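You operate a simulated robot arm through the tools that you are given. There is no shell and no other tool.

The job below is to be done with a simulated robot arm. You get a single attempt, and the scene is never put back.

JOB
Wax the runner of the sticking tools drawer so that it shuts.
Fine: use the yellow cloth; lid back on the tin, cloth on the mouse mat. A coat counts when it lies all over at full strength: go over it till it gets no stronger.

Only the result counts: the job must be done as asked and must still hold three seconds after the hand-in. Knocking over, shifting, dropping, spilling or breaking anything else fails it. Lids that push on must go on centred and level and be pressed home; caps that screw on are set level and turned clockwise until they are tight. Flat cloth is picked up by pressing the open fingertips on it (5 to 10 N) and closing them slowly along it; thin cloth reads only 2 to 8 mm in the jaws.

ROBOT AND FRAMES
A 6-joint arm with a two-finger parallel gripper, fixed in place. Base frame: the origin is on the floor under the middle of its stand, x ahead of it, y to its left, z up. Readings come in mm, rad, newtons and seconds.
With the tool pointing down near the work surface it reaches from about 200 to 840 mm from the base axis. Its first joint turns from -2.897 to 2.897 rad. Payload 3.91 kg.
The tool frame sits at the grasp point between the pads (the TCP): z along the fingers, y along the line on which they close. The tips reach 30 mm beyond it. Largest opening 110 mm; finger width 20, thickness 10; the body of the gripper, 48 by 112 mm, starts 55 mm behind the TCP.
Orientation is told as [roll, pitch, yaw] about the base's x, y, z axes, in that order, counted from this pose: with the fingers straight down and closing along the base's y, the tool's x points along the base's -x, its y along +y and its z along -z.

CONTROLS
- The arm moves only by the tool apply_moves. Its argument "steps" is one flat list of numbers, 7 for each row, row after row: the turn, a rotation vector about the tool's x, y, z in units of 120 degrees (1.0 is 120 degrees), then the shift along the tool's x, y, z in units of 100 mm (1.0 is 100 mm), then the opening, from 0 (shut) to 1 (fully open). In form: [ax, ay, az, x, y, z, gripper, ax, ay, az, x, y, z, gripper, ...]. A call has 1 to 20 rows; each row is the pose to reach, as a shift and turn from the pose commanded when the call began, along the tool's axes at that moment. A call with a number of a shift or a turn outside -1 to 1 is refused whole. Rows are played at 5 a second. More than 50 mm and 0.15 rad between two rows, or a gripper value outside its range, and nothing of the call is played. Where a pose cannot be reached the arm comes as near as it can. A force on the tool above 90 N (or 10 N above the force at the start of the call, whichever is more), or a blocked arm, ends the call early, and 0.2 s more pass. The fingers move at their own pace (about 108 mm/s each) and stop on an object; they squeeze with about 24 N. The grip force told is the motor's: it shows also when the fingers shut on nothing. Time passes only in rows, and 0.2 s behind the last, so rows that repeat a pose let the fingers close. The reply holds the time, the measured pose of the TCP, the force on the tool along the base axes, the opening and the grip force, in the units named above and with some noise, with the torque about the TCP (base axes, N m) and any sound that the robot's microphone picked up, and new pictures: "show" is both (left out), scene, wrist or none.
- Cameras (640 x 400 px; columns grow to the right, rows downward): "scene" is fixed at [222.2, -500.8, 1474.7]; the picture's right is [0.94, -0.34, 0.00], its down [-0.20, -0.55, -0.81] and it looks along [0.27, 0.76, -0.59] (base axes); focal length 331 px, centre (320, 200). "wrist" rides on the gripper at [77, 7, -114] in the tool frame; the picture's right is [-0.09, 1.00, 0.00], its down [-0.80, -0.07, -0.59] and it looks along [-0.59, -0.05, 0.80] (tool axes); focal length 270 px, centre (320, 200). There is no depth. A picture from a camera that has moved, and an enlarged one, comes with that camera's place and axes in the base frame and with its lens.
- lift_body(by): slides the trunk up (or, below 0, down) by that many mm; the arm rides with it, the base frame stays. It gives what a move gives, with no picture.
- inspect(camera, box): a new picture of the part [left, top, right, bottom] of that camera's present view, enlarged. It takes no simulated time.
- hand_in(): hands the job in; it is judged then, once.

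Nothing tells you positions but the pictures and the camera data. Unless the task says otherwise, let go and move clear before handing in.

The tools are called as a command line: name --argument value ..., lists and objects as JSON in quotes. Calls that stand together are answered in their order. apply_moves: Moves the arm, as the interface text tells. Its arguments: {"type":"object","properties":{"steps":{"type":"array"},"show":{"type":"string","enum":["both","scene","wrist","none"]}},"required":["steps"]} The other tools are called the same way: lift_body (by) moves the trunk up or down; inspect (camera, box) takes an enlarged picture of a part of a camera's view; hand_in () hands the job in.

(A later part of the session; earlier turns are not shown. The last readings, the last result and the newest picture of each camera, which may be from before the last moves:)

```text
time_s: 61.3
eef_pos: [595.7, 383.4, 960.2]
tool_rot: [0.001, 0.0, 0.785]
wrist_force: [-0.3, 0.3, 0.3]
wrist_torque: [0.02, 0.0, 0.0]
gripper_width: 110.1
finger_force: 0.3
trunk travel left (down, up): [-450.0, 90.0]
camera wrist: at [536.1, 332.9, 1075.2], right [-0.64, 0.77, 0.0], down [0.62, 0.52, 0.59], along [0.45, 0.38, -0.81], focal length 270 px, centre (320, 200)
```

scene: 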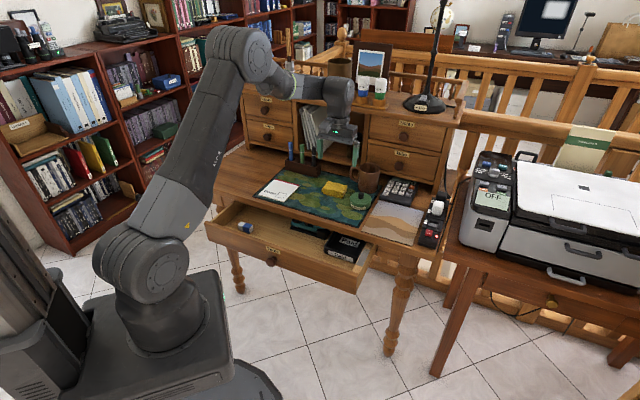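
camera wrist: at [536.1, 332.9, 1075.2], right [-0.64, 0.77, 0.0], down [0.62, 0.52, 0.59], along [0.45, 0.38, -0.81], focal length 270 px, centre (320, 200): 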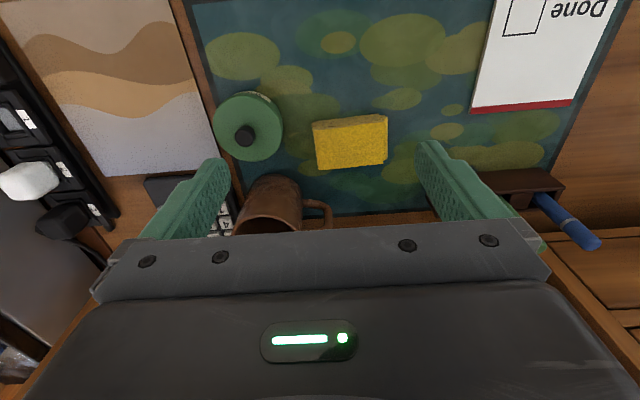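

I have a clear view of the tin, the cloth and the mats. I'll enlarge each for accurate positions.

inspect --camera "wrist" --box '[190, 70, 310, 190]'

inspect --camera "wrist" --box '[290, 90, 410, 190]'

inspect --camera "scene" --box '[310, 170, 400, 226]'

inspect --camera "wrist" --box '[0, 0, 240, 200]'

```text
3.33 times, centred on (250, 130) of wrist
camera zoom: at [536.1, 332.9, 1075.2], right [-0.64, 0.77, 0.0], down [0.62, 0.52, 0.59], along [0.45, 0.38, -0.81], focal length 901 px, centre (553, 433)
```

zoom: 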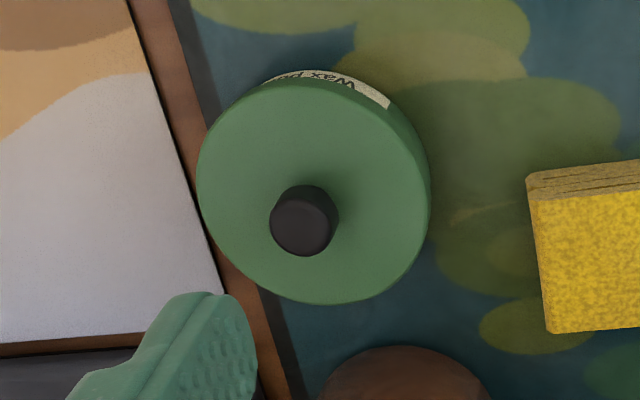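

```text
4.00 times, centred on (350, 140) of wrist
camera zoom: at [536.1, 332.9, 1075.2], right [-0.64, 0.77, 0.0], down [0.62, 0.52, 0.59], along [0.45, 0.38, -0.81], focal length 1081 px, centre (200, 440)
```

zoom: 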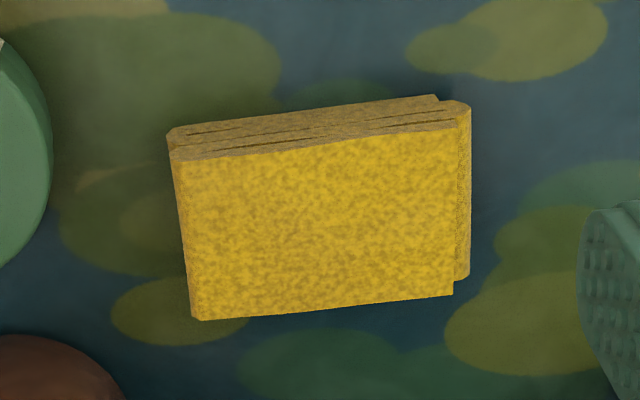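

```text
7.11 times, centred on (355, 198) of scene
camera zoom: at [222.2, -500.8, 1474.7], right [0.94, -0.34, 0.0], down [-0.2, -0.55, -0.81], along [0.27, 0.76, -0.59], focal length 2354 px, centre (71, 214)
```

zoom: 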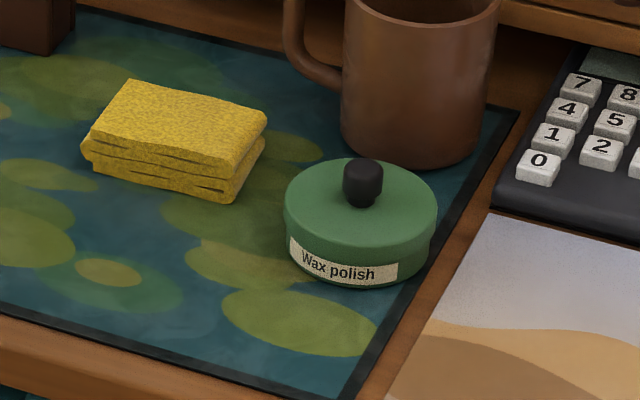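

```text
2.00 times, centred on (120, 100) of wrist
camera zoom: at [536.1, 332.9, 1075.2], right [-0.64, 0.77, 0.0], down [0.62, 0.52, 0.59], along [0.45, 0.38, -0.81], focal length 541 px, centre (720, 400)
```

zoom: 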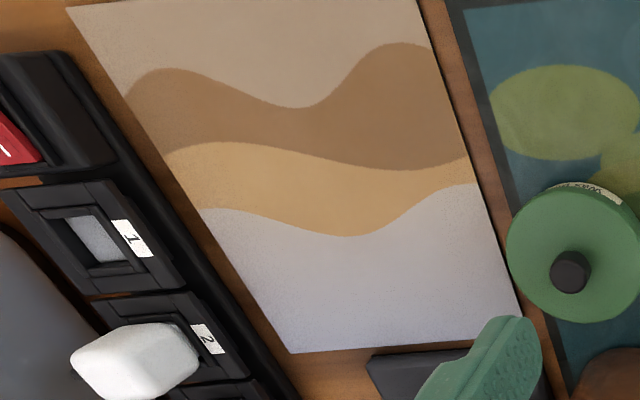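

The tin centre is at about n = 720, w = 234 (lid top z ≈ 794, knob top ≈ 810), the cloth is about 79 × 54 × 26 mm at n = 754, w = 120. I'll move above the tin's knob and check alignment.

apply_moves --steps '[0, 0, 0, -0.1, -0.3, 0.1, 1, 0, 0, 0, -0.2, -0.6, 0.2, 1, 0, 0, 0, -0.282, -0.839, 0.3, 1, 0, 0, 0, -0.282, -0.839, 0.6, 1, 0, 0, 0, -0.282, -0.839, 0.6, 1]'

inspect --camera "wrist" --box '[200, 60, 440, 210]'

inspect --camera "scene" --box '[310, 140, 420, 220]'

```text
time_s: 62.5
eef_pos: [672.5, 344.2, 902.0]
tool_rot: [0.003, 0.002, 0.786]
wrist_force: [0.1, -0.2, 0.8]
wrist_torque: [0.02, -0.02, -0.01]
gripper_width: 109.9
finger_force: 0.1
trunk travel left (down, up): [-450.0, 90.0]
camera wrist: at [614.3, 293.9, 1016.1], right [-0.64, 0.77, 0.0], down [0.62, 0.52, 0.59], along [0.45, 0.38, -0.81], focal length 270 px, centre (320, 200)
```

scene: 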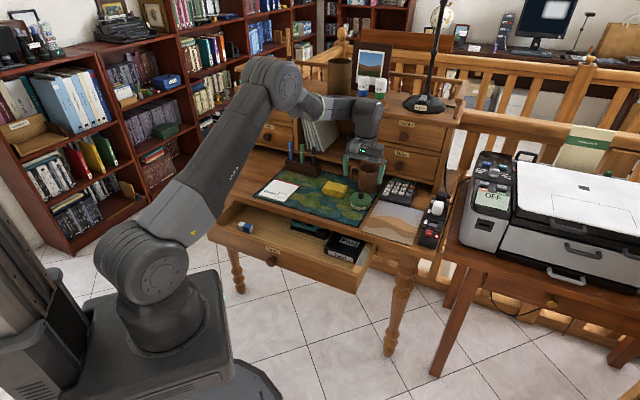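
wrist: 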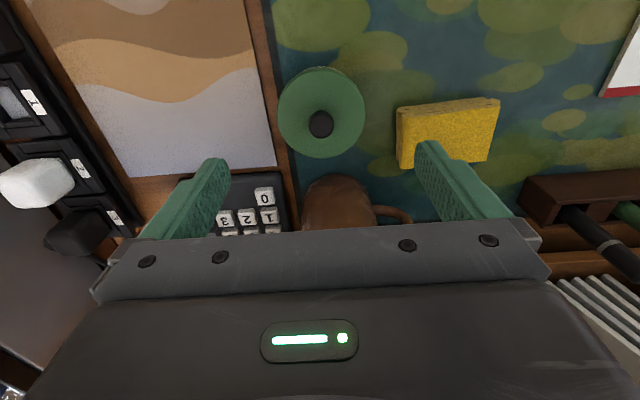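

```text
2.67 times, centred on (320, 135) of wrist
camera zoom: at [614.3, 293.9, 1016.1], right [-0.64, 0.77, 0.0], down [0.62, 0.52, 0.59], along [0.45, 0.38, -0.81], focal length 721 px, centre (320, 373)
```

zoom: 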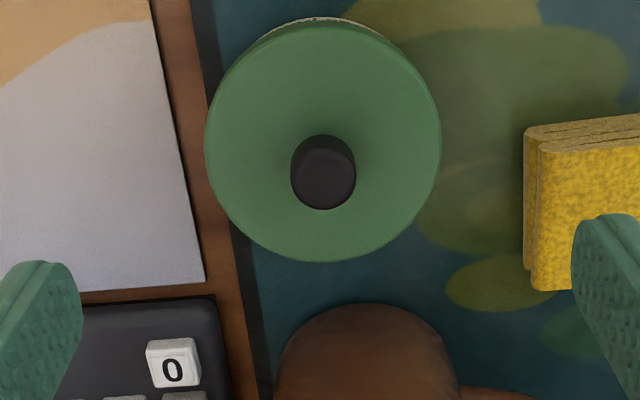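

```text
5.00 times, centred on (365, 180) of scene
camera zoom: at [222.2, -500.8, 1474.7], right [0.94, -0.34, 0.0], down [-0.2, -0.55, -0.81], along [0.27, 0.76, -0.59], focal length 1655 px, centre (95, 300)
```

zoom: 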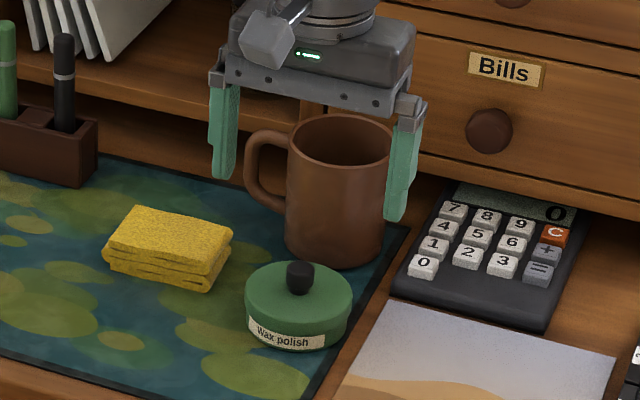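

The TCP is aligned within about 1 mm over the knob. Descending so the tips flank the knob just above the lid.

apply_moves --steps '[0, 0, 0, -0.011, 0, 0.25, 1, 0, 0, 0, -0.011, 0, 0.5, 1, 0, 0, 0, -0.011, 0, 0.65, 1, 0, 0, 0, -0.011, 0, 0.73, 1, 0, 0, 0, -0.011, 0, 0.73, 1]'

inspect --camera "wrist" --box '[200, 60, 440, 210]'

inspect --camera "scene" --box '[310, 140, 420, 220]'

```text
time_s: 63.7
eef_pos: [673.4, 345.1, 828.7]
tool_rot: [0.001, 0.002, 0.785]
wrist_force: [0.3, 0.0, -0.1]
wrist_torque: [-0.02, 0.02, 0.0]
gripper_width: 109.9
finger_force: 0.1
trunk travel left (down, up): [-450.0, 90.0]
camera wrist: at [615.1, 294.1, 941.7], right [-0.64, 0.77, 0.0], down [0.62, 0.52, 0.59], along [0.45, 0.38, -0.81], focal length 270 px, centre (320, 200)
```

scene: 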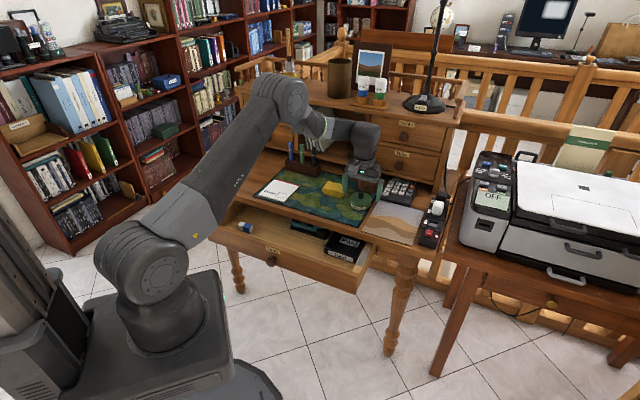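
wrist: 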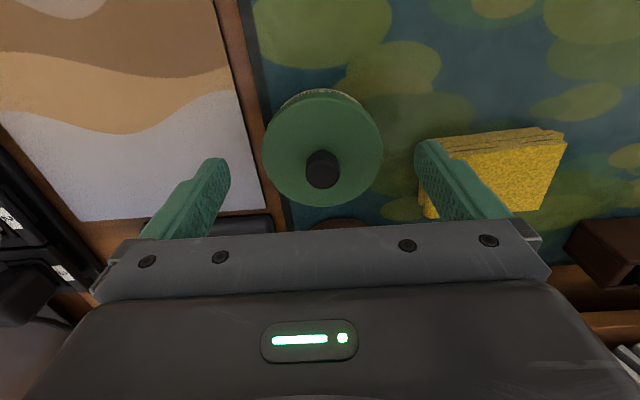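

```text
2.67 times, centred on (320, 135) of wrist
camera zoom: at [615.1, 294.1, 941.7], right [-0.64, 0.77, 0.0], down [0.62, 0.52, 0.59], along [0.45, 0.38, -0.81], focal length 721 px, centre (320, 373)
```

zoom: 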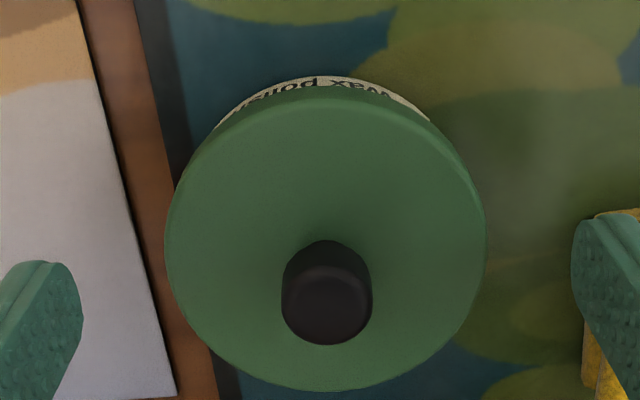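

```text
5.00 times, centred on (365, 180) of scene
camera zoom: at [222.2, -500.8, 1474.7], right [0.94, -0.34, 0.0], down [-0.2, -0.55, -0.81], along [0.27, 0.76, -0.59], focal length 1655 px, centre (95, 300)
```

zoom: 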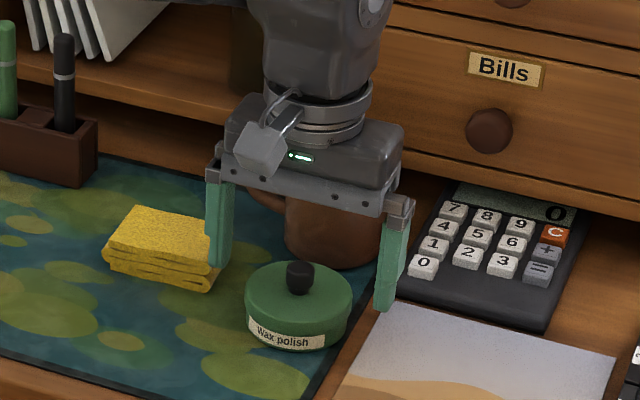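

Alignment is good. Closing gently on the lid knob.

apply_moves --steps '[0, 0, 0, 0, 0, 0, 0.6, 0, 0, 0, 0, 0, 0, 0.35, 0, 0, 0, 0, 0, 0, 0.24, 0, 0, 0, 0, 0, 0, 0.2, 0, 0, 0, 0, 0, 0, 0.16, 0, 0, 0, 0, 0, 0, 0.12, 0, 0, 0, 0, 0, 0, 0.05, 0, 0, 0, 0, 0, 0, 0.0, 0, 0, 0, 0, 0, 0, 0.0]' --show "wrist"

inspect --camera "wrist" --box '[220, 80, 420, 205]'

```text
time_s: 65.7
eef_pos: [674.6, 345.2, 827.6]
tool_rot: [0.0, 0.0, 0.788]
wrist_force: [0.3, 0.5, -0.1]
wrist_torque: [-0.04, 0.0, 0.0]
gripper_width: 18.3
finger_force: 24.0
trunk travel left (down, up): [-450.0, 90.0]
heard: snap
camera wrist: at [615.1, 294.1, 941.8], right [-0.64, 0.77, 0.0], down [0.62, 0.52, 0.59], along [0.45, 0.38, -0.81], focal length 270 px, centre (320, 200)
```

wrist: 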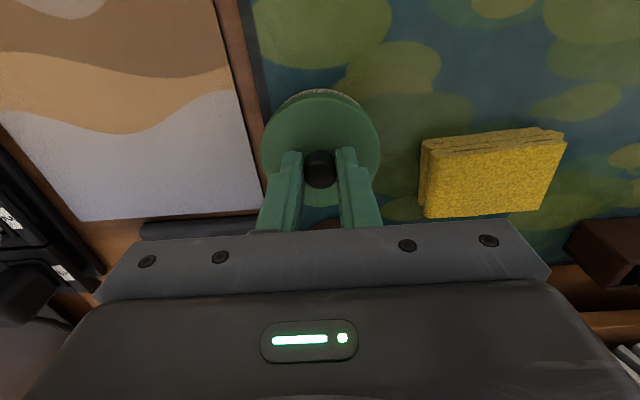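

```text
3.20 times, centred on (320, 142) of wrist
camera zoom: at [615.1, 294.1, 941.8], right [-0.64, 0.77, 0.0], down [0.62, 0.52, 0.59], along [0.45, 0.38, -0.81], focal length 865 px, centre (320, 384)
```

zoom: 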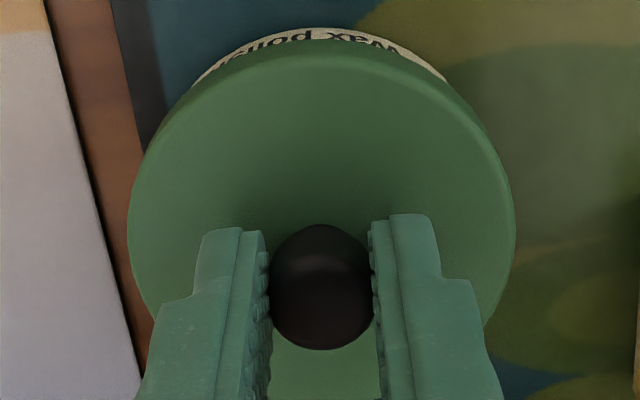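

The knob is held (18.3 mm) and there was a snap, likely the lid loosening. I'll lift it straight up slowly.

apply_moves --steps '[0, 0, 0, 0, 0, -0.03, 0, 0, 0, 0, 0, 0, -0.06, 0, 0, 0, 0, 0, 0, -0.1, 0, 0, 0, 0, 0, 0, -0.2, 0, 0, 0, 0, 0, 0, -0.3, 0, 0, 0, 0, 0, 0, -0.4, 0, 0, 0, 0, 0, 0, -0.5, 0, 0, 0, 0, 0, 0, -0.6, 0, 0, 0, 0, 0, 0, -0.6, 0]'

inspect --camera "scene" --box '[310, 130, 420, 220]'

```text
time_s: 67.7
eef_pos: [673.7, 344.1, 887.5]
tool_rot: [0.001, 0.001, 0.785]
wrist_force: [-0.9, 0.6, -0.1]
wrist_torque: [0.01, 0.03, -0.01]
gripper_width: 0.2
finger_force: 24.2
trunk travel left (down, up): [-450.0, 90.0]
camera wrist: at [615.4, 294.0, 1002.1], right [-0.64, 0.77, 0.0], down [0.62, 0.52, 0.59], along [0.45, 0.38, -0.81], focal length 270 px, centre (320, 200)
```

scene: 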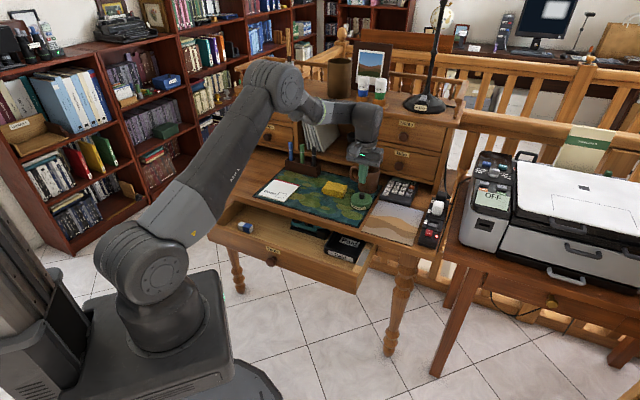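
wrist: 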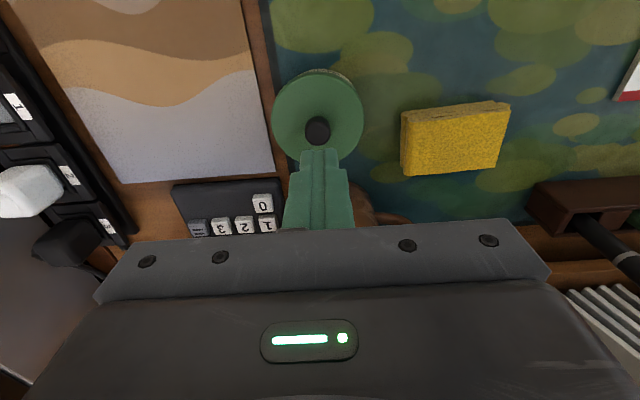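

```text
4.44 times, centred on (365, 175) of scene
camera zoom: at [222.2, -500.8, 1474.7], right [0.94, -0.34, 0.0], down [-0.2, -0.55, -0.81], along [0.27, 0.76, -0.59], focal length 1471 px, centre (120, 311)
```

zoom: 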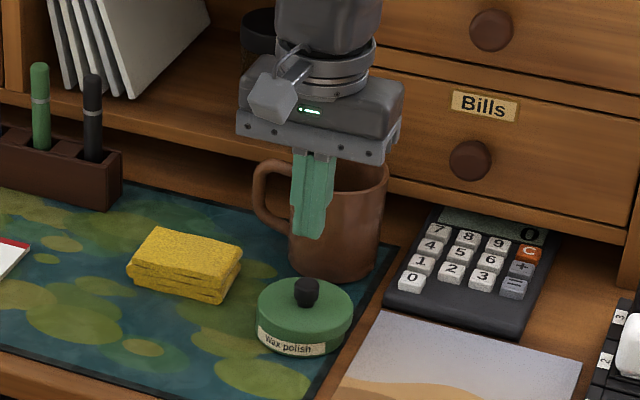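

The fingers slipped off the knob, so the lid is tighter or my grip was too high. I'll check whether the lid moved.

inspect --camera "scene" --box '[310, 170, 400, 226]'

inspect --camera "scene" --box '[342, 182, 378, 218]'

inspect --camera "wrist" --box '[250, 50, 390, 170]'

```text
7.11 times, centred on (355, 198) of scene
camera zoom: at [222.2, -500.8, 1474.7], right [0.94, -0.34, 0.0], down [-0.2, -0.55, -0.81], along [0.27, 0.76, -0.59], focal length 2354 px, centre (71, 214)
```

zoom: 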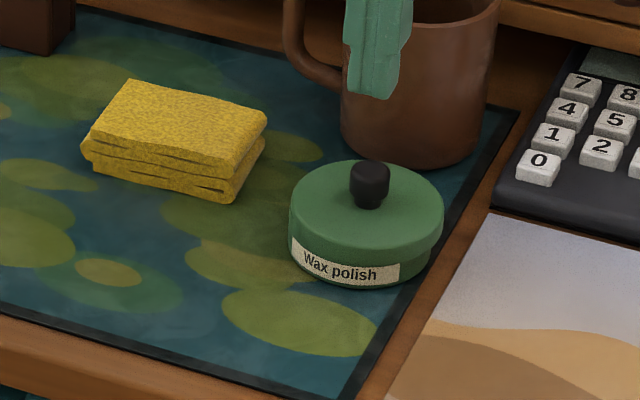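

```text
11.11 times, centred on (360, 200) of scene
camera zoom: at [222.2, -500.8, 1474.7], right [0.94, -0.34, 0.0], down [-0.2, -0.55, -0.81], along [0.27, 0.76, -0.59], focal length 3678 px, centre (-124, 200)
```

zoom: 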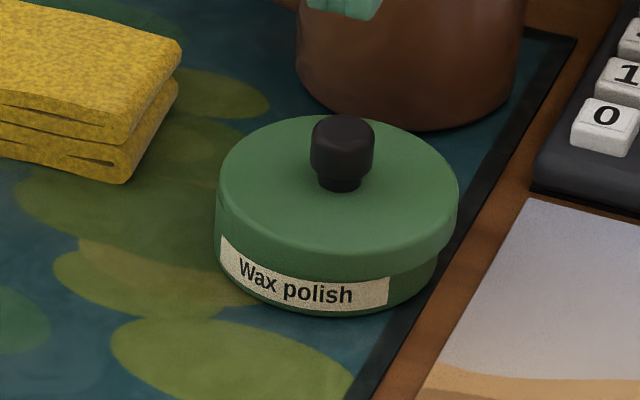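

```text
3.33 times, centred on (320, 110) of wrist
camera zoom: at [615.4, 294.0, 1002.1], right [-0.64, 0.77, 0.0], down [0.62, 0.52, 0.59], along [0.45, 0.38, -0.81], focal length 901 px, centre (320, 500)
```

zoom: 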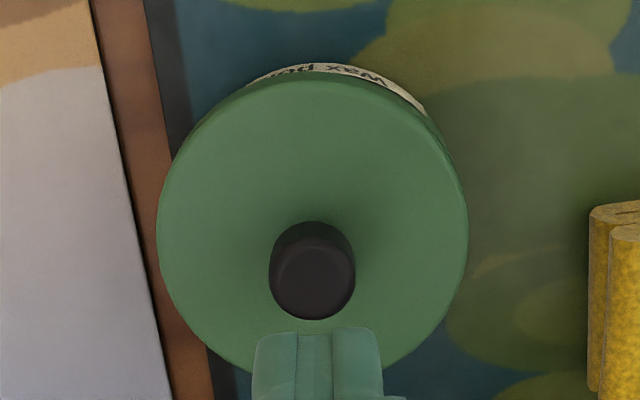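

The lid has popped off its seat and now sits about 3 mm off-centre to the right, loose on the tin. I'll open, realign with the knob and come in a little lower for a firmer grip.

apply_moves --steps '[0, 0, 0, -0.01, -0.01, 0, 0.5, 0, 0, 0, -0.023, -0.029, 0, 1, 0, 0, 0, -0.023, -0.029, 0.15, 1, 0, 0, 0, -0.023, -0.029, 0.3, 1, 0, 0, 0, -0.023, -0.029, 0.4, 1, 0, 0, 0, -0.023, -0.029, 0.4, 1]' --show "none"

inspect --camera "wrist" --box '[200, 70, 440, 220]'

inspect --camera "scene" --box '[330, 160, 390, 220]'

```text
time_s: 69.1
eef_pos: [677.8, 345.1, 847.5]
tool_rot: [0.003, 0.001, 0.787]
wrist_force: [0.4, -0.1, 0.1]
wrist_torque: [-0.01, 0.0, 0.01]
gripper_width: 109.9
finger_force: 0.0
trunk travel left (down, up): [-450.0, 90.0]
```

```text
2.67 times, centred on (320, 145) of wrist
camera zoom: at [618.9, 294.2, 961.7], right [-0.64, 0.77, 0.0], down [0.62, 0.52, 0.59], along [0.45, 0.38, -0.81], focal length 721 px, centre (320, 347)
```

zoom: 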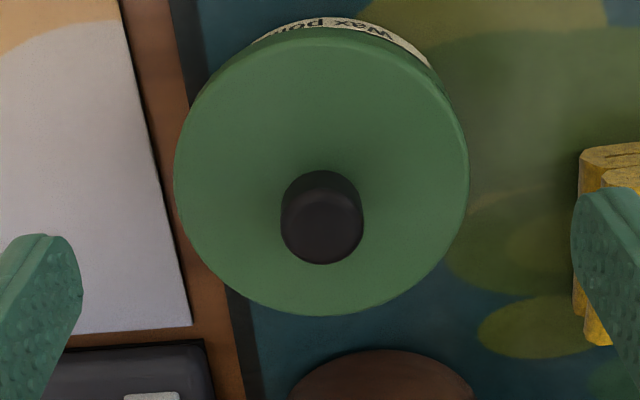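

```text
6.67 times, centred on (360, 190) of scene
camera zoom: at [222.2, -500.8, 1474.7], right [0.94, -0.34, 0.0], down [-0.2, -0.55, -0.81], along [0.27, 0.76, -0.59], focal length 2207 px, centre (53, 267)
```

zoom: 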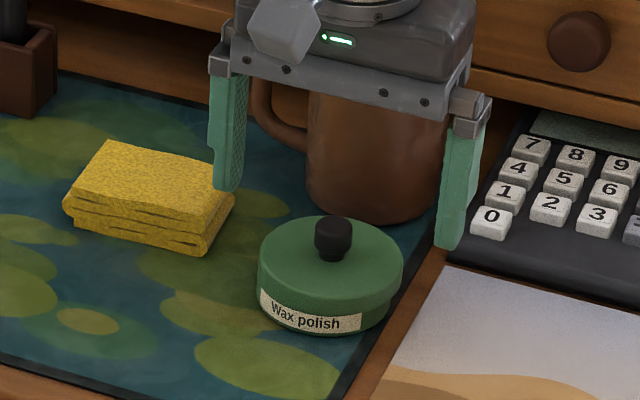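

Knob at about n = 719.5, w = 235.5. A 3.5 mm correction and down to just above the lid, then a gentle grip.

apply_moves --steps '[0, 0, 0, 0.035, 0, 0, 1, 0, 0, 0, 0.035, 0, 0.1, 1, 0, 0, 0, 0.035, 0, 0.17, 1, 0, 0, 0, 0.035, 0, 0.21, 1, 0, 0, 0, 0.035, 0, 0.21, 0.6, 0, 0, 0, 0.035, 0, 0.21, 0.35, 0, 0, 0, 0.035, 0, 0.21, 0.25, 0, 0, 0, 0.035, 0, 0.21, 0.2, 0, 0, 0, 0.035, 0, 0.21, 0.15, 0, 0, 0, 0.035, 0, 0.21, 0.1, 0, 0, 0, 0.035, 0, 0.21, 0.0, 0, 0, 0, 0.035, 0, 0.21, 0.0]' --show "none"

inspect --camera "wrist" --box '[220, 80, 420, 205]'

inspect --camera "scene" --box '[330, 160, 390, 220]'

```text
time_s: 71.7
eef_pos: [674.9, 343.0, 826.7]
tool_rot: [0.002, 0.002, 0.785]
wrist_force: [0.4, 0.8, 0.8]
wrist_torque: [-0.05, -0.02, 0.01]
gripper_width: 18.1
finger_force: 23.9
trunk travel left (down, up): [-450.0, 90.0]
```

```text
3.20 times, centred on (320, 142) of wrist
camera zoom: at [616.6, 291.4, 941.0], right [-0.64, 0.77, 0.0], down [0.62, 0.52, 0.59], along [0.45, 0.38, -0.81], focal length 865 px, centre (320, 384)
```

zoom: 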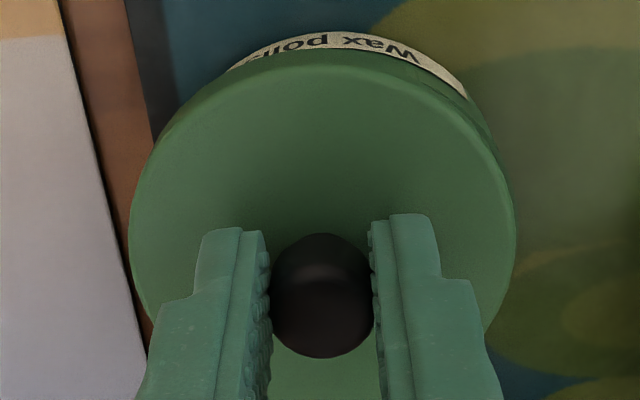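

```text
6.67 times, centred on (360, 190) of scene
camera zoom: at [222.2, -500.8, 1474.7], right [0.94, -0.34, 0.0], down [-0.2, -0.55, -0.81], along [0.27, 0.76, -0.59], focal length 2207 px, centre (53, 267)
```

zoom: 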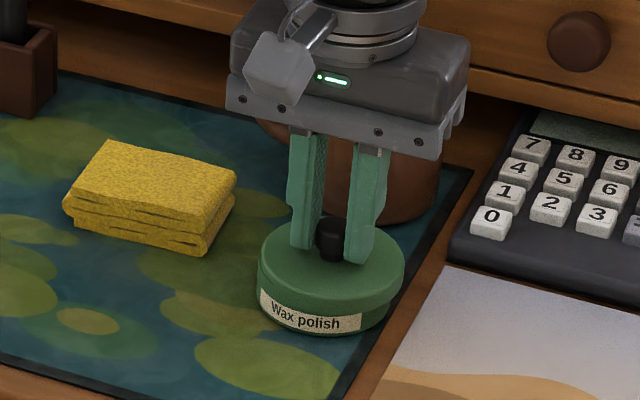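

Gripped at the base of the knob. Lifting a few millimetres to check the hold.

apply_moves --steps '[0, 0, 0, 0, 0, -0.02, 0, 0, 0, 0, 0, 0, -0.04, 0, 0, 0, 0, 0, 0, -0.07, 0, 0, 0, 0, 0, 0, -0.1, 0, 0, 0, 0, 0, 0, -0.1, 0]' --show "none"

inspect --camera "scene" --box '[330, 160, 390, 220]'

```text
time_s: 72.9
eef_pos: [675.6, 341.5, 836.4]
tool_rot: [0.003, 0.002, 0.785]
wrist_force: [-0.6, -0.5, 1.4]
wrist_torque: [0.0, -0.01, -0.07]
gripper_width: 17.9
finger_force: 23.6
trunk travel left (down, up): [-450.0, 90.0]
```

```text
6.67 times, centred on (360, 190) of scene
camera zoom: at [222.2, -500.8, 1474.7], right [0.94, -0.34, 0.0], down [-0.2, -0.55, -0.81], along [0.27, 0.76, -0.59], focal length 2207 px, centre (53, 267)
```

zoom: 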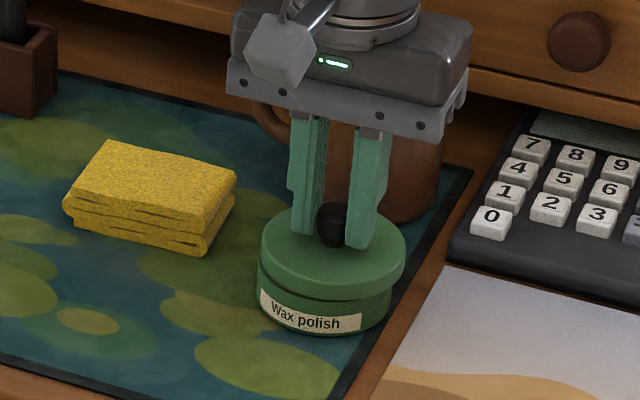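

The lid is coming up with the gripper. Lifting to a clear height.

apply_moves --steps '[0, 0, 0, 0, 0, -0.08, 0, 0, 0, 0, 0, 0, -0.2, 0, 0, 0, 0, 0, 0, -0.35, 0, 0, 0, 0, 0, 0, -0.5, 0, 0, 0, 0, 0, 0, -0.5, 0]'

inspect --camera "scene" --box '[330, 150, 390, 220]'

```text
time_s: 74.1
eef_pos: [674.8, 341.6, 887.0]
tool_rot: [0.001, 0.001, 0.787]
wrist_force: [-0.2, 0.1, -0.4]
wrist_torque: [-0.01, -0.02, -0.04]
gripper_width: 18.0
finger_force: 23.4
trunk travel left (down, up): [-450.0, 90.0]
camera wrist: at [616.7, 291.1, 1000.8], right [-0.64, 0.77, 0.0], down [0.62, 0.52, 0.59], along [0.45, 0.38, -0.81], focal length 270 px, centre (320, 200)
```

scene: 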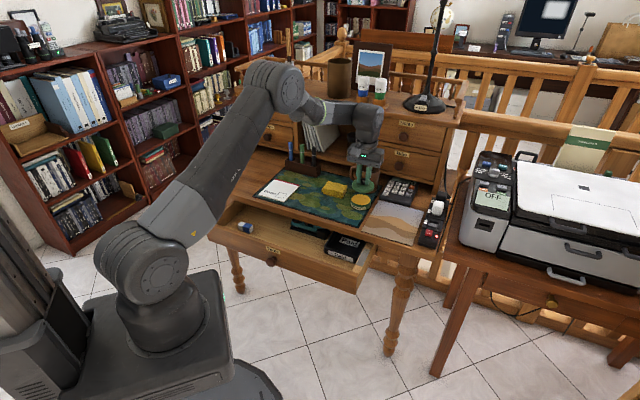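
wrist: 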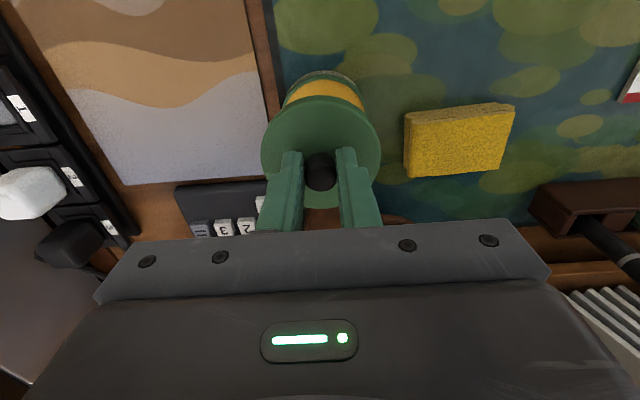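

```text
5.71 times, centred on (360, 185) of scene
camera zoom: at [222.2, -500.8, 1474.7], right [0.94, -0.34, 0.0], down [-0.2, -0.55, -0.81], along [0.27, 0.76, -0.59], focal length 1892 px, centre (91, 286)
```

zoom: 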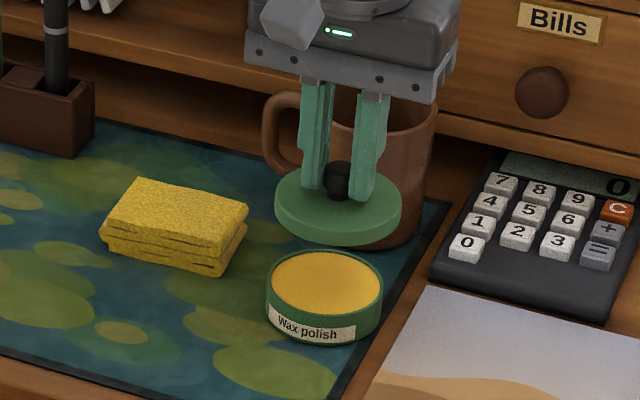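

The lid is off and the tin is full of yellow wax nearly to the rim. I'll carry the lid to a free spot on the lily-pad mat at about n = 668, w = 98.

apply_moves --steps '[0, 0, 0, 0.15, 0.25, 0, 0, 0, 0, 0, 0.3, 0.55, 0, 0, 0, 0, 0, 0.45, 0.85, 0, 0, 0, 0, 0, 0.5, 1.0, 0, 0, 0, 0, 0, 0.5, 1.0, 0, 0]' --show "none"

apply_moves --steps '[0, 0, 0, 0, 0.2, 0, 0, 0, 0, 0, 0, 0.37, 0, 0, 0, 0, 0, 0, 0.37, 0.2, 0, 0, 0, 0, 0, 0.37, 0.4, 0, 0, 0, 0, 0, 0.37, 0.55, 0, 0, 0, 0, 0, 0.37, 0.65, 0, 0, 0, 0, 0, 0.37, 0.7, 0, 0, 0, 0, 0, 0.37, 0.7, 0]'

inspect --camera "scene" --box '[280, 160, 400, 235]'

```text
time_s: 75.3
eef_pos: [569.2, 377.0, 887.3]
tool_rot: [0.001, -0.001, 0.786]
wrist_force: [-0.3, 0.4, 0.6]
wrist_torque: [-0.02, -0.02, -0.01]
gripper_width: 18.1
finger_force: 24.1
trunk travel left (down, up): [-450.0, 90.0]
```

```text
time_s: 77.1
eef_pos: [543.3, 404.2, 816.5]
tool_rot: [0.001, 0.003, 0.784]
wrist_force: [-0.3, 0.4, 0.8]
wrist_torque: [0.02, 0.04, 0.01]
gripper_width: 18.1
finger_force: 23.6
trunk travel left (down, up): [-450.0, 90.0]
camera wrist: at [484.3, 353.1, 931.5], right [-0.64, 0.77, 0.0], down [0.62, 0.52, 0.59], along [0.45, 0.38, -0.81], focal length 270 px, centre (320, 200)
```

scene: 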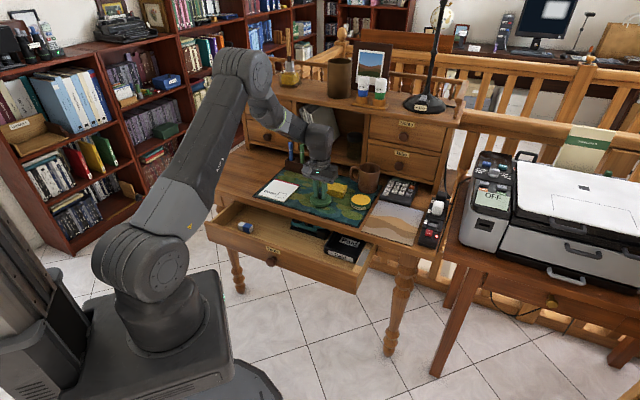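
wrist: 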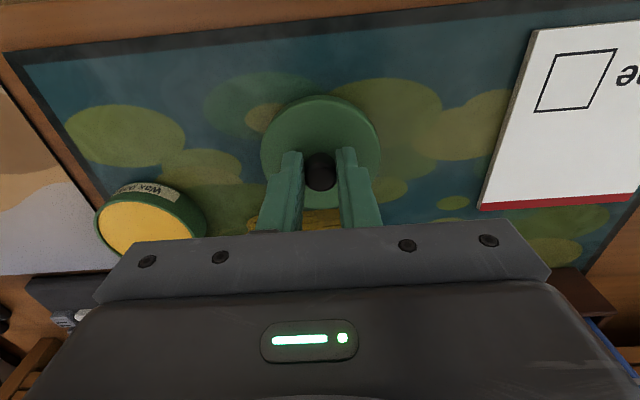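

```text
5.33 times, centred on (340, 198) of scene
camera zoom: at [222.2, -500.8, 1474.7], right [0.94, -0.34, 0.0], down [-0.2, -0.55, -0.81], along [0.27, 0.76, -0.59], focal length 1766 px, centre (213, 213)
```

zoom: 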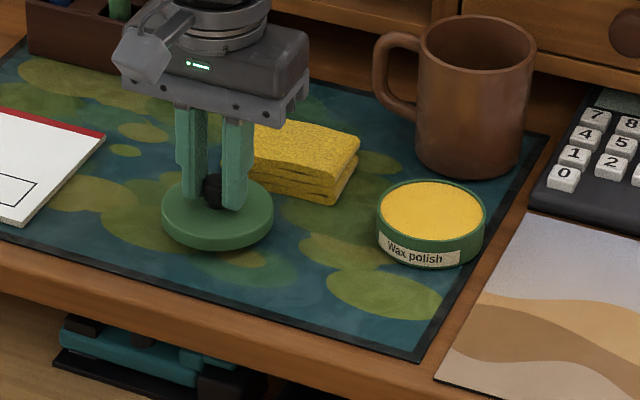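

The lid hovers about 10 mm above the mat. I'll lower in small steps until it touches.

apply_moves --steps '[0, 0, 0, 0, 0, 0.03, 0, 0, 0, 0, 0, 0, 0.06, 0, 0, 0, 0, 0, 0, 0.06, 0]' --show "none"

inspect --camera "scene" --box '[290, 175, 350, 215]'

```text
time_s: 77.9
eef_pos: [542.3, 403.1, 810.9]
tool_rot: [0.002, 0.002, 0.786]
wrist_force: [-0.9, 0.5, -0.1]
wrist_torque: [-0.01, -0.02, -0.01]
gripper_width: 18.1
finger_force: 23.7
trunk travel left (down, up): [-450.0, 90.0]
```

```text
10.00 times, centred on (320, 195) of scene
camera zoom: at [222.2, -500.8, 1474.7], right [0.94, -0.34, 0.0], down [-0.2, -0.55, -0.81], along [0.27, 0.76, -0.59], focal length 3311 px, centre (320, 250)
```

zoom: 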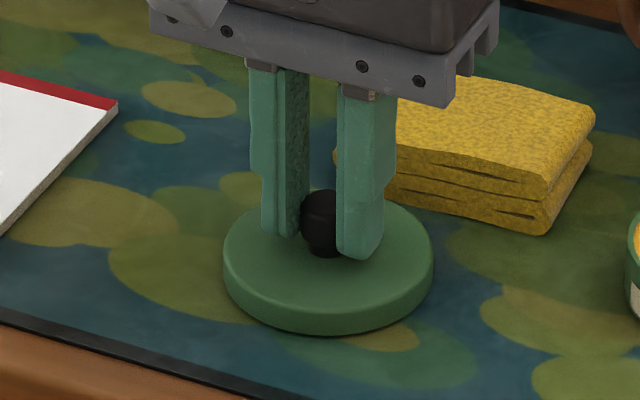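

Still just above the mat. Lowering further by small steps.

apply_moves --steps '[0, 0, 0, 0, 0, 0.015, 0, 0, 0, 0, 0, 0, 0.03, 0, 0, 0, 0, 0, 0, 0.03, 0]' --show "none"

apply_moves --steps '[0, 0, 0, 0, 0, 0.01, 0, 0, 0, 0, 0, 0, 0.02, 0, 0, 0, 0, 0, 0, 0.02, 0]' --show "none"

inspect --camera "scene" --box '[290, 175, 350, 215]'

```text
time_s: 78.7
eef_pos: [542.6, 404.2, 808.2]
tool_rot: [0.003, 0.001, 0.784]
wrist_force: [0.8, -0.1, 0.2]
wrist_torque: [0.02, -0.01, -0.03]
gripper_width: 17.9
finger_force: 24.2
trunk travel left (down, up): [-450.0, 90.0]
```

```text
time_s: 79.5
eef_pos: [542.7, 402.7, 806.6]
tool_rot: [0.001, 0.003, 0.785]
wrist_force: [0.3, 0.3, 0.0]
wrist_torque: [-0.02, -0.03, -0.02]
gripper_width: 17.9
finger_force: 24.3
trunk travel left (down, up): [-450.0, 90.0]
```

```text
10.00 times, centred on (320, 195) of scene
camera zoom: at [222.2, -500.8, 1474.7], right [0.94, -0.34, 0.0], down [-0.2, -0.55, -0.81], along [0.27, 0.76, -0.59], focal length 3311 px, centre (320, 250)
```

zoom: 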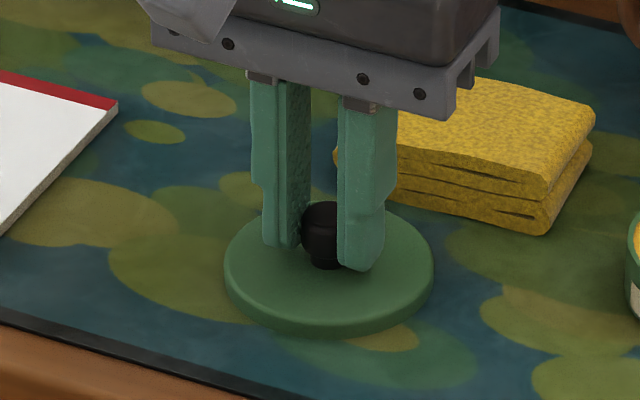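

I'll look closer at the lid's lower edge to judge contact.

inspect --camera "scene" --box '[305, 190, 337, 212]'

inspect --camera "wrist" --box '[230, 80, 410, 190]'

```text
16.00 times, centred on (321, 201) of scene
camera zoom: at [222.2, -500.8, 1474.7], right [0.94, -0.34, 0.0], down [-0.2, -0.55, -0.81], along [0.27, 0.76, -0.59], focal length 5297 px, centre (304, 184)
```

zoom: 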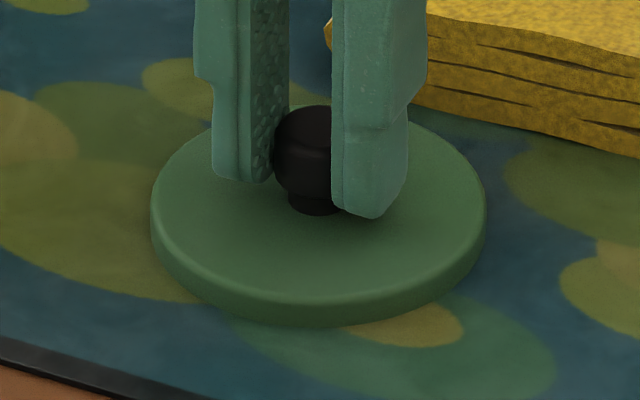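

```text
3.56 times, centred on (320, 135) of wrist
camera zoom: at [484.6, 352.7, 920.2], right [-0.64, 0.77, 0.0], down [0.62, 0.52, 0.59], along [0.45, 0.38, -0.81], focal length 961 px, centre (320, 431)
```

zoom: 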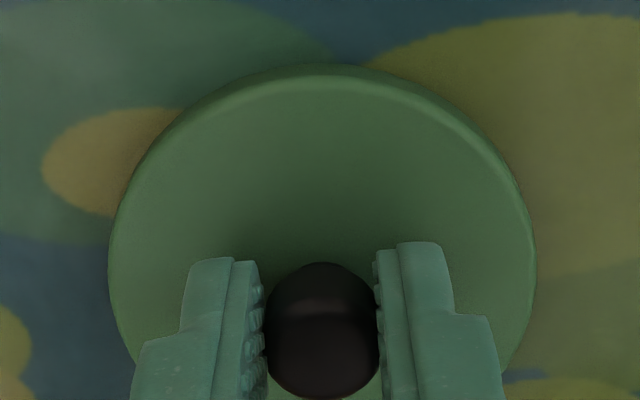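

The picture is ambiguous, so I'll rely on force: lowering 1 mm at a time.

apply_moves --steps '[0, 0, 0, 0, 0, 0.01, 0, 0, 0, 0, 0, 0, 0.01, 0]' --show "none"

apply_moves --steps '[0, 0, 0, 0, 0, 0.01, 0, 0, 0, 0, 0, 0, 0.01, 0]' --show "none"

inspect --camera "scene" --box '[305, 190, 337, 212]'

```text
time_s: 80.1
eef_pos: [543.4, 403.0, 805.1]
tool_rot: [0.003, 0.003, 0.785]
wrist_force: [-0.3, -0.3, 0.5]
wrist_torque: [0.01, 0.0, 0.01]
gripper_width: 18.2
finger_force: 23.7
trunk travel left (down, up): [-450.0, 90.0]
```

```text
time_s: 80.7
eef_pos: [543.2, 403.6, 803.9]
tool_rot: [0.001, 0.002, 0.785]
wrist_force: [0.0, -0.5, 0.1]
wrist_torque: [0.0, 0.03, -0.02]
gripper_width: 17.8
finger_force: 24.7
trunk travel left (down, up): [-450.0, 90.0]
```

```text
16.00 times, centred on (321, 201) of scene
camera zoom: at [222.2, -500.8, 1474.7], right [0.94, -0.34, 0.0], down [-0.2, -0.55, -0.81], along [0.27, 0.76, -0.59], focal length 5297 px, centre (304, 184)
```

zoom: 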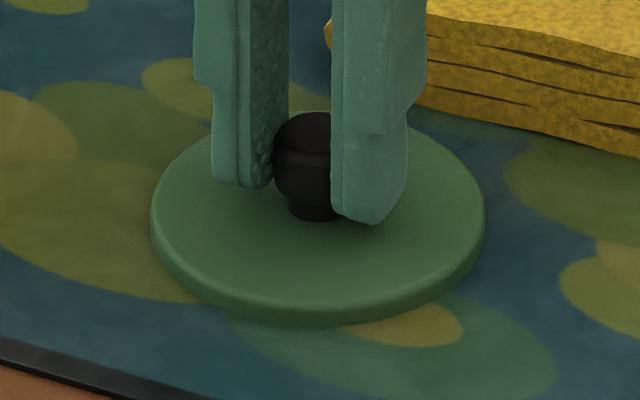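

The lid is only about 5 mm thick, so it is still hovering a few millimetres up. Continuing down in 1 mm steps, watching force.

apply_moves --steps '[0, 0, 0, 0, 0, 0.01, 0, 0, 0, 0, 0, 0, 0.02, 0, 0, 0, 0, 0, 0, 0.02, 0]' --show "none"

apply_moves --steps '[0, 0, 0, 0, 0, 0.01, 0, 0, 0, 0, 0, 0, 0.01, 0]' --show "none"

apply_moves --steps '[0, 0, 0, 0, 0, 0.01, 0, 0, 0, 0, 0, 0, 0.01, 0]' --show "none"

inspect --camera "scene" --box '[305, 190, 337, 212]'

```text
time_s: 81.5
eef_pos: [542.6, 403.9, 803.3]
tool_rot: [0.002, 0.0, 0.786]
wrist_force: [-0.7, -0.2, 7.4]
wrist_torque: [-0.06, -0.04, -0.01]
gripper_width: 18.1
finger_force: 23.7
trunk travel left (down, up): [-450.0, 90.0]
```

```text
time_s: 82.1
eef_pos: [543.0, 404.1, 802.1]
tool_rot: [0.002, -0.002, 0.785]
wrist_force: [0.9, 1.7, 17.1]
wrist_torque: [-0.03, -0.11, -0.07]
gripper_width: 18.0
finger_force: 24.1
trunk travel left (down, up): [-450.0, 90.0]
```

```text
time_s: 82.7
eef_pos: [543.6, 403.9, 802.7]
tool_rot: [0.002, -0.001, 0.786]
wrist_force: [3.6, 2.1, 23.4]
wrist_torque: [0.03, -0.3, -0.05]
gripper_width: 17.9
finger_force: 24.6
trunk travel left (down, up): [-450.0, 90.0]
```

```text
16.00 times, centred on (321, 201) of scene
camera zoom: at [222.2, -500.8, 1474.7], right [0.94, -0.34, 0.0], down [-0.2, -0.55, -0.81], along [0.27, 0.76, -0.59], focal length 5297 px, centre (304, 184)
```

zoom: 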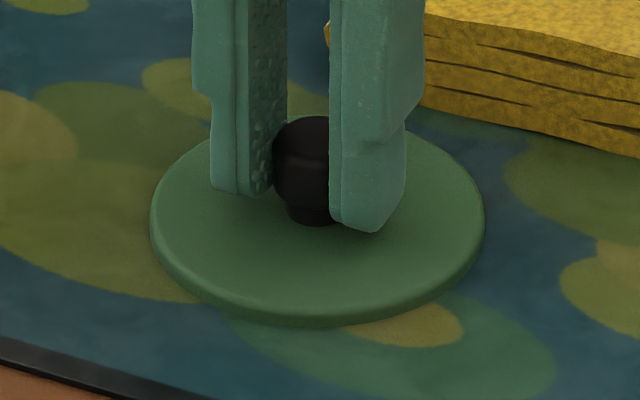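

Contact made at z ≈ 803. I'll ease the pressure off and release the lid, then rise straight up.

apply_moves --steps '[0, 0, 0, 0, 0, -0.015, 0, 0, 0, 0, 0, 0, -0.03, 0, 0, 0, 0, 0, 0, -0.03, 0]' --show "none"

apply_moves --steps '[0, 0, 0, 0, 0, 0, 0.2, 0, 0, 0, 0, 0, 0, 0.3, 0, 0, 0, 0, 0, 0, 0.5, 0, 0, 0, 0, 0, 0, 0.6, 0, 0, 0, 0, 0, -0.2, 0.7, 0, 0, 0, 0, 0, -0.5, 1, 0, 0, 0, 0, 0, -0.9, 1, 0, 0, 0, 0, 0, -1.0, 1, 0, 0, 0, 0, 0, -1.0, 1]'

inspect --camera "scene" --box '[280, 160, 400, 235]'

```text
time_s: 83.5
eef_pos: [542.2, 402.7, 801.5]
tool_rot: [0.004, 0.004, 0.786]
wrist_force: [1.0, 2.0, 4.1]
wrist_torque: [0.05, -0.16, -0.01]
gripper_width: 18.2
finger_force: 24.3
trunk travel left (down, up): [-450.0, 90.0]
```

```text
time_s: 85.5
eef_pos: [543.9, 402.5, 904.1]
tool_rot: [0.001, 0.002, 0.785]
wrist_force: [-0.4, 0.7, -0.6]
wrist_torque: [0.01, -0.03, -0.02]
gripper_width: 109.7
finger_force: 0.0
trunk travel left (down, up): [-450.0, 90.0]
camera wrist: at [484.7, 352.8, 1017.4], right [-0.64, 0.77, 0.0], down [0.62, 0.52, 0.59], along [0.45, 0.38, -0.81], focal length 270 px, centre (320, 200)
```

scene: 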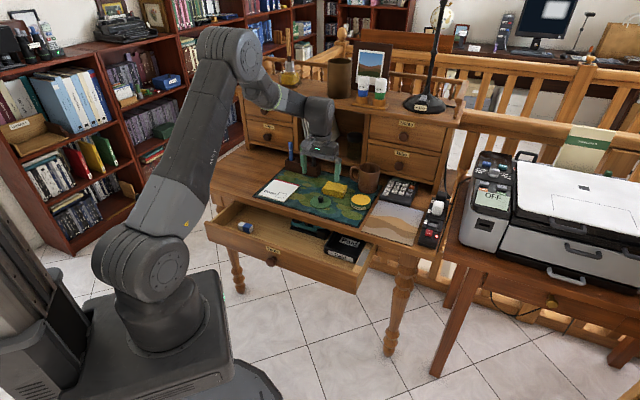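
wrist: 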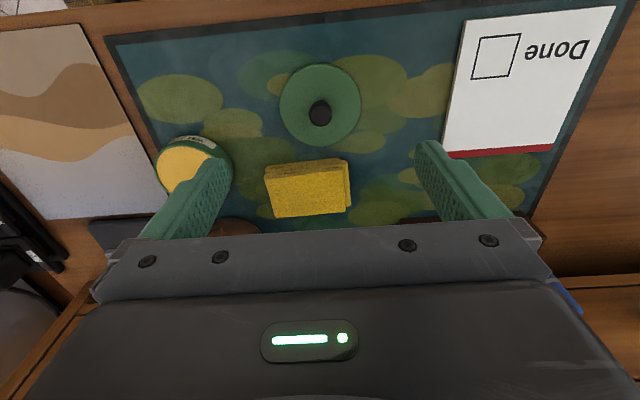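

```text
5.33 times, centred on (340, 198) of scene
camera zoom: at [222.2, -500.8, 1474.7], right [0.94, -0.34, 0.0], down [-0.2, -0.55, -0.81], along [0.27, 0.76, -0.59], focal length 1766 px, centre (213, 213)
```

zoom: 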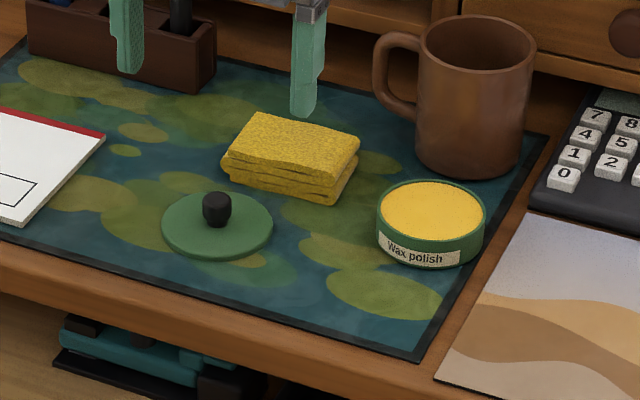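

The lid lies flat on the mat. Now I'll measure the cloth from here before turning the gripper to grip it across its short side.

inspect --camera "wrist" --box '[240, 140, 380, 235]'

inspect --camera "scene" --box '[345, 188, 377, 214]'

inspect --camera "scene" --box '[312, 170, 352, 202]'

```text
4.21 times, centred on (310, 188) of wrist
camera zoom: at [484.7, 352.8, 1017.4], right [-0.64, 0.77, 0.0], down [0.62, 0.52, 0.59], along [0.45, 0.38, -0.81], focal length 1138 px, centre (362, 253)
```

zoom: 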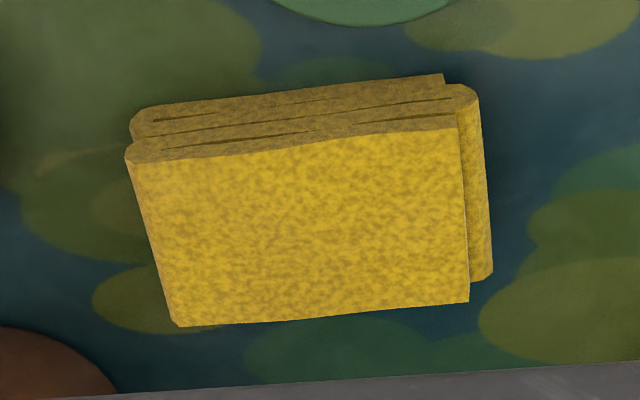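

```text
15.38 times, centred on (361, 201) of scene
camera zoom: at [222.2, -500.8, 1474.7], right [0.94, -0.34, 0.0], down [-0.2, -0.55, -0.81], along [0.27, 0.76, -0.59], focal length 5093 px, centre (-311, 185)
```

zoom: 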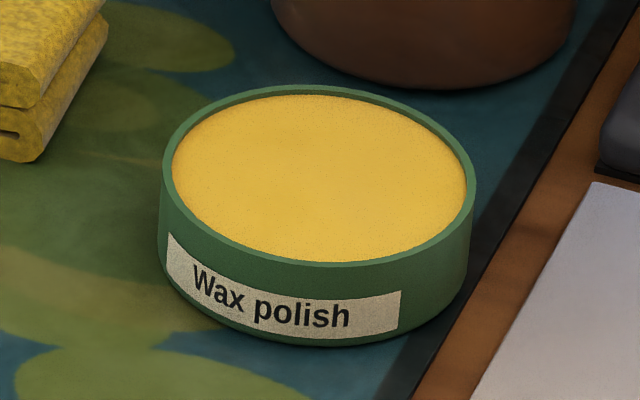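

```text
12.50 times, centred on (332, 186) of scene
camera zoom: at [222.2, -500.8, 1474.7], right [0.94, -0.34, 0.0], down [-0.2, -0.55, -0.81], along [0.27, 0.76, -0.59], focal length 4138 px, centre (170, 375)
```

zoom: 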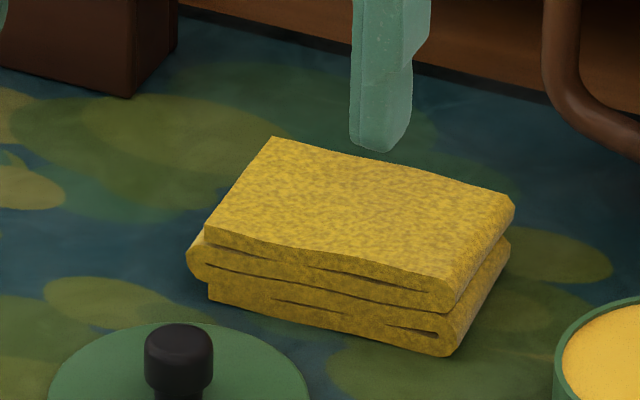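

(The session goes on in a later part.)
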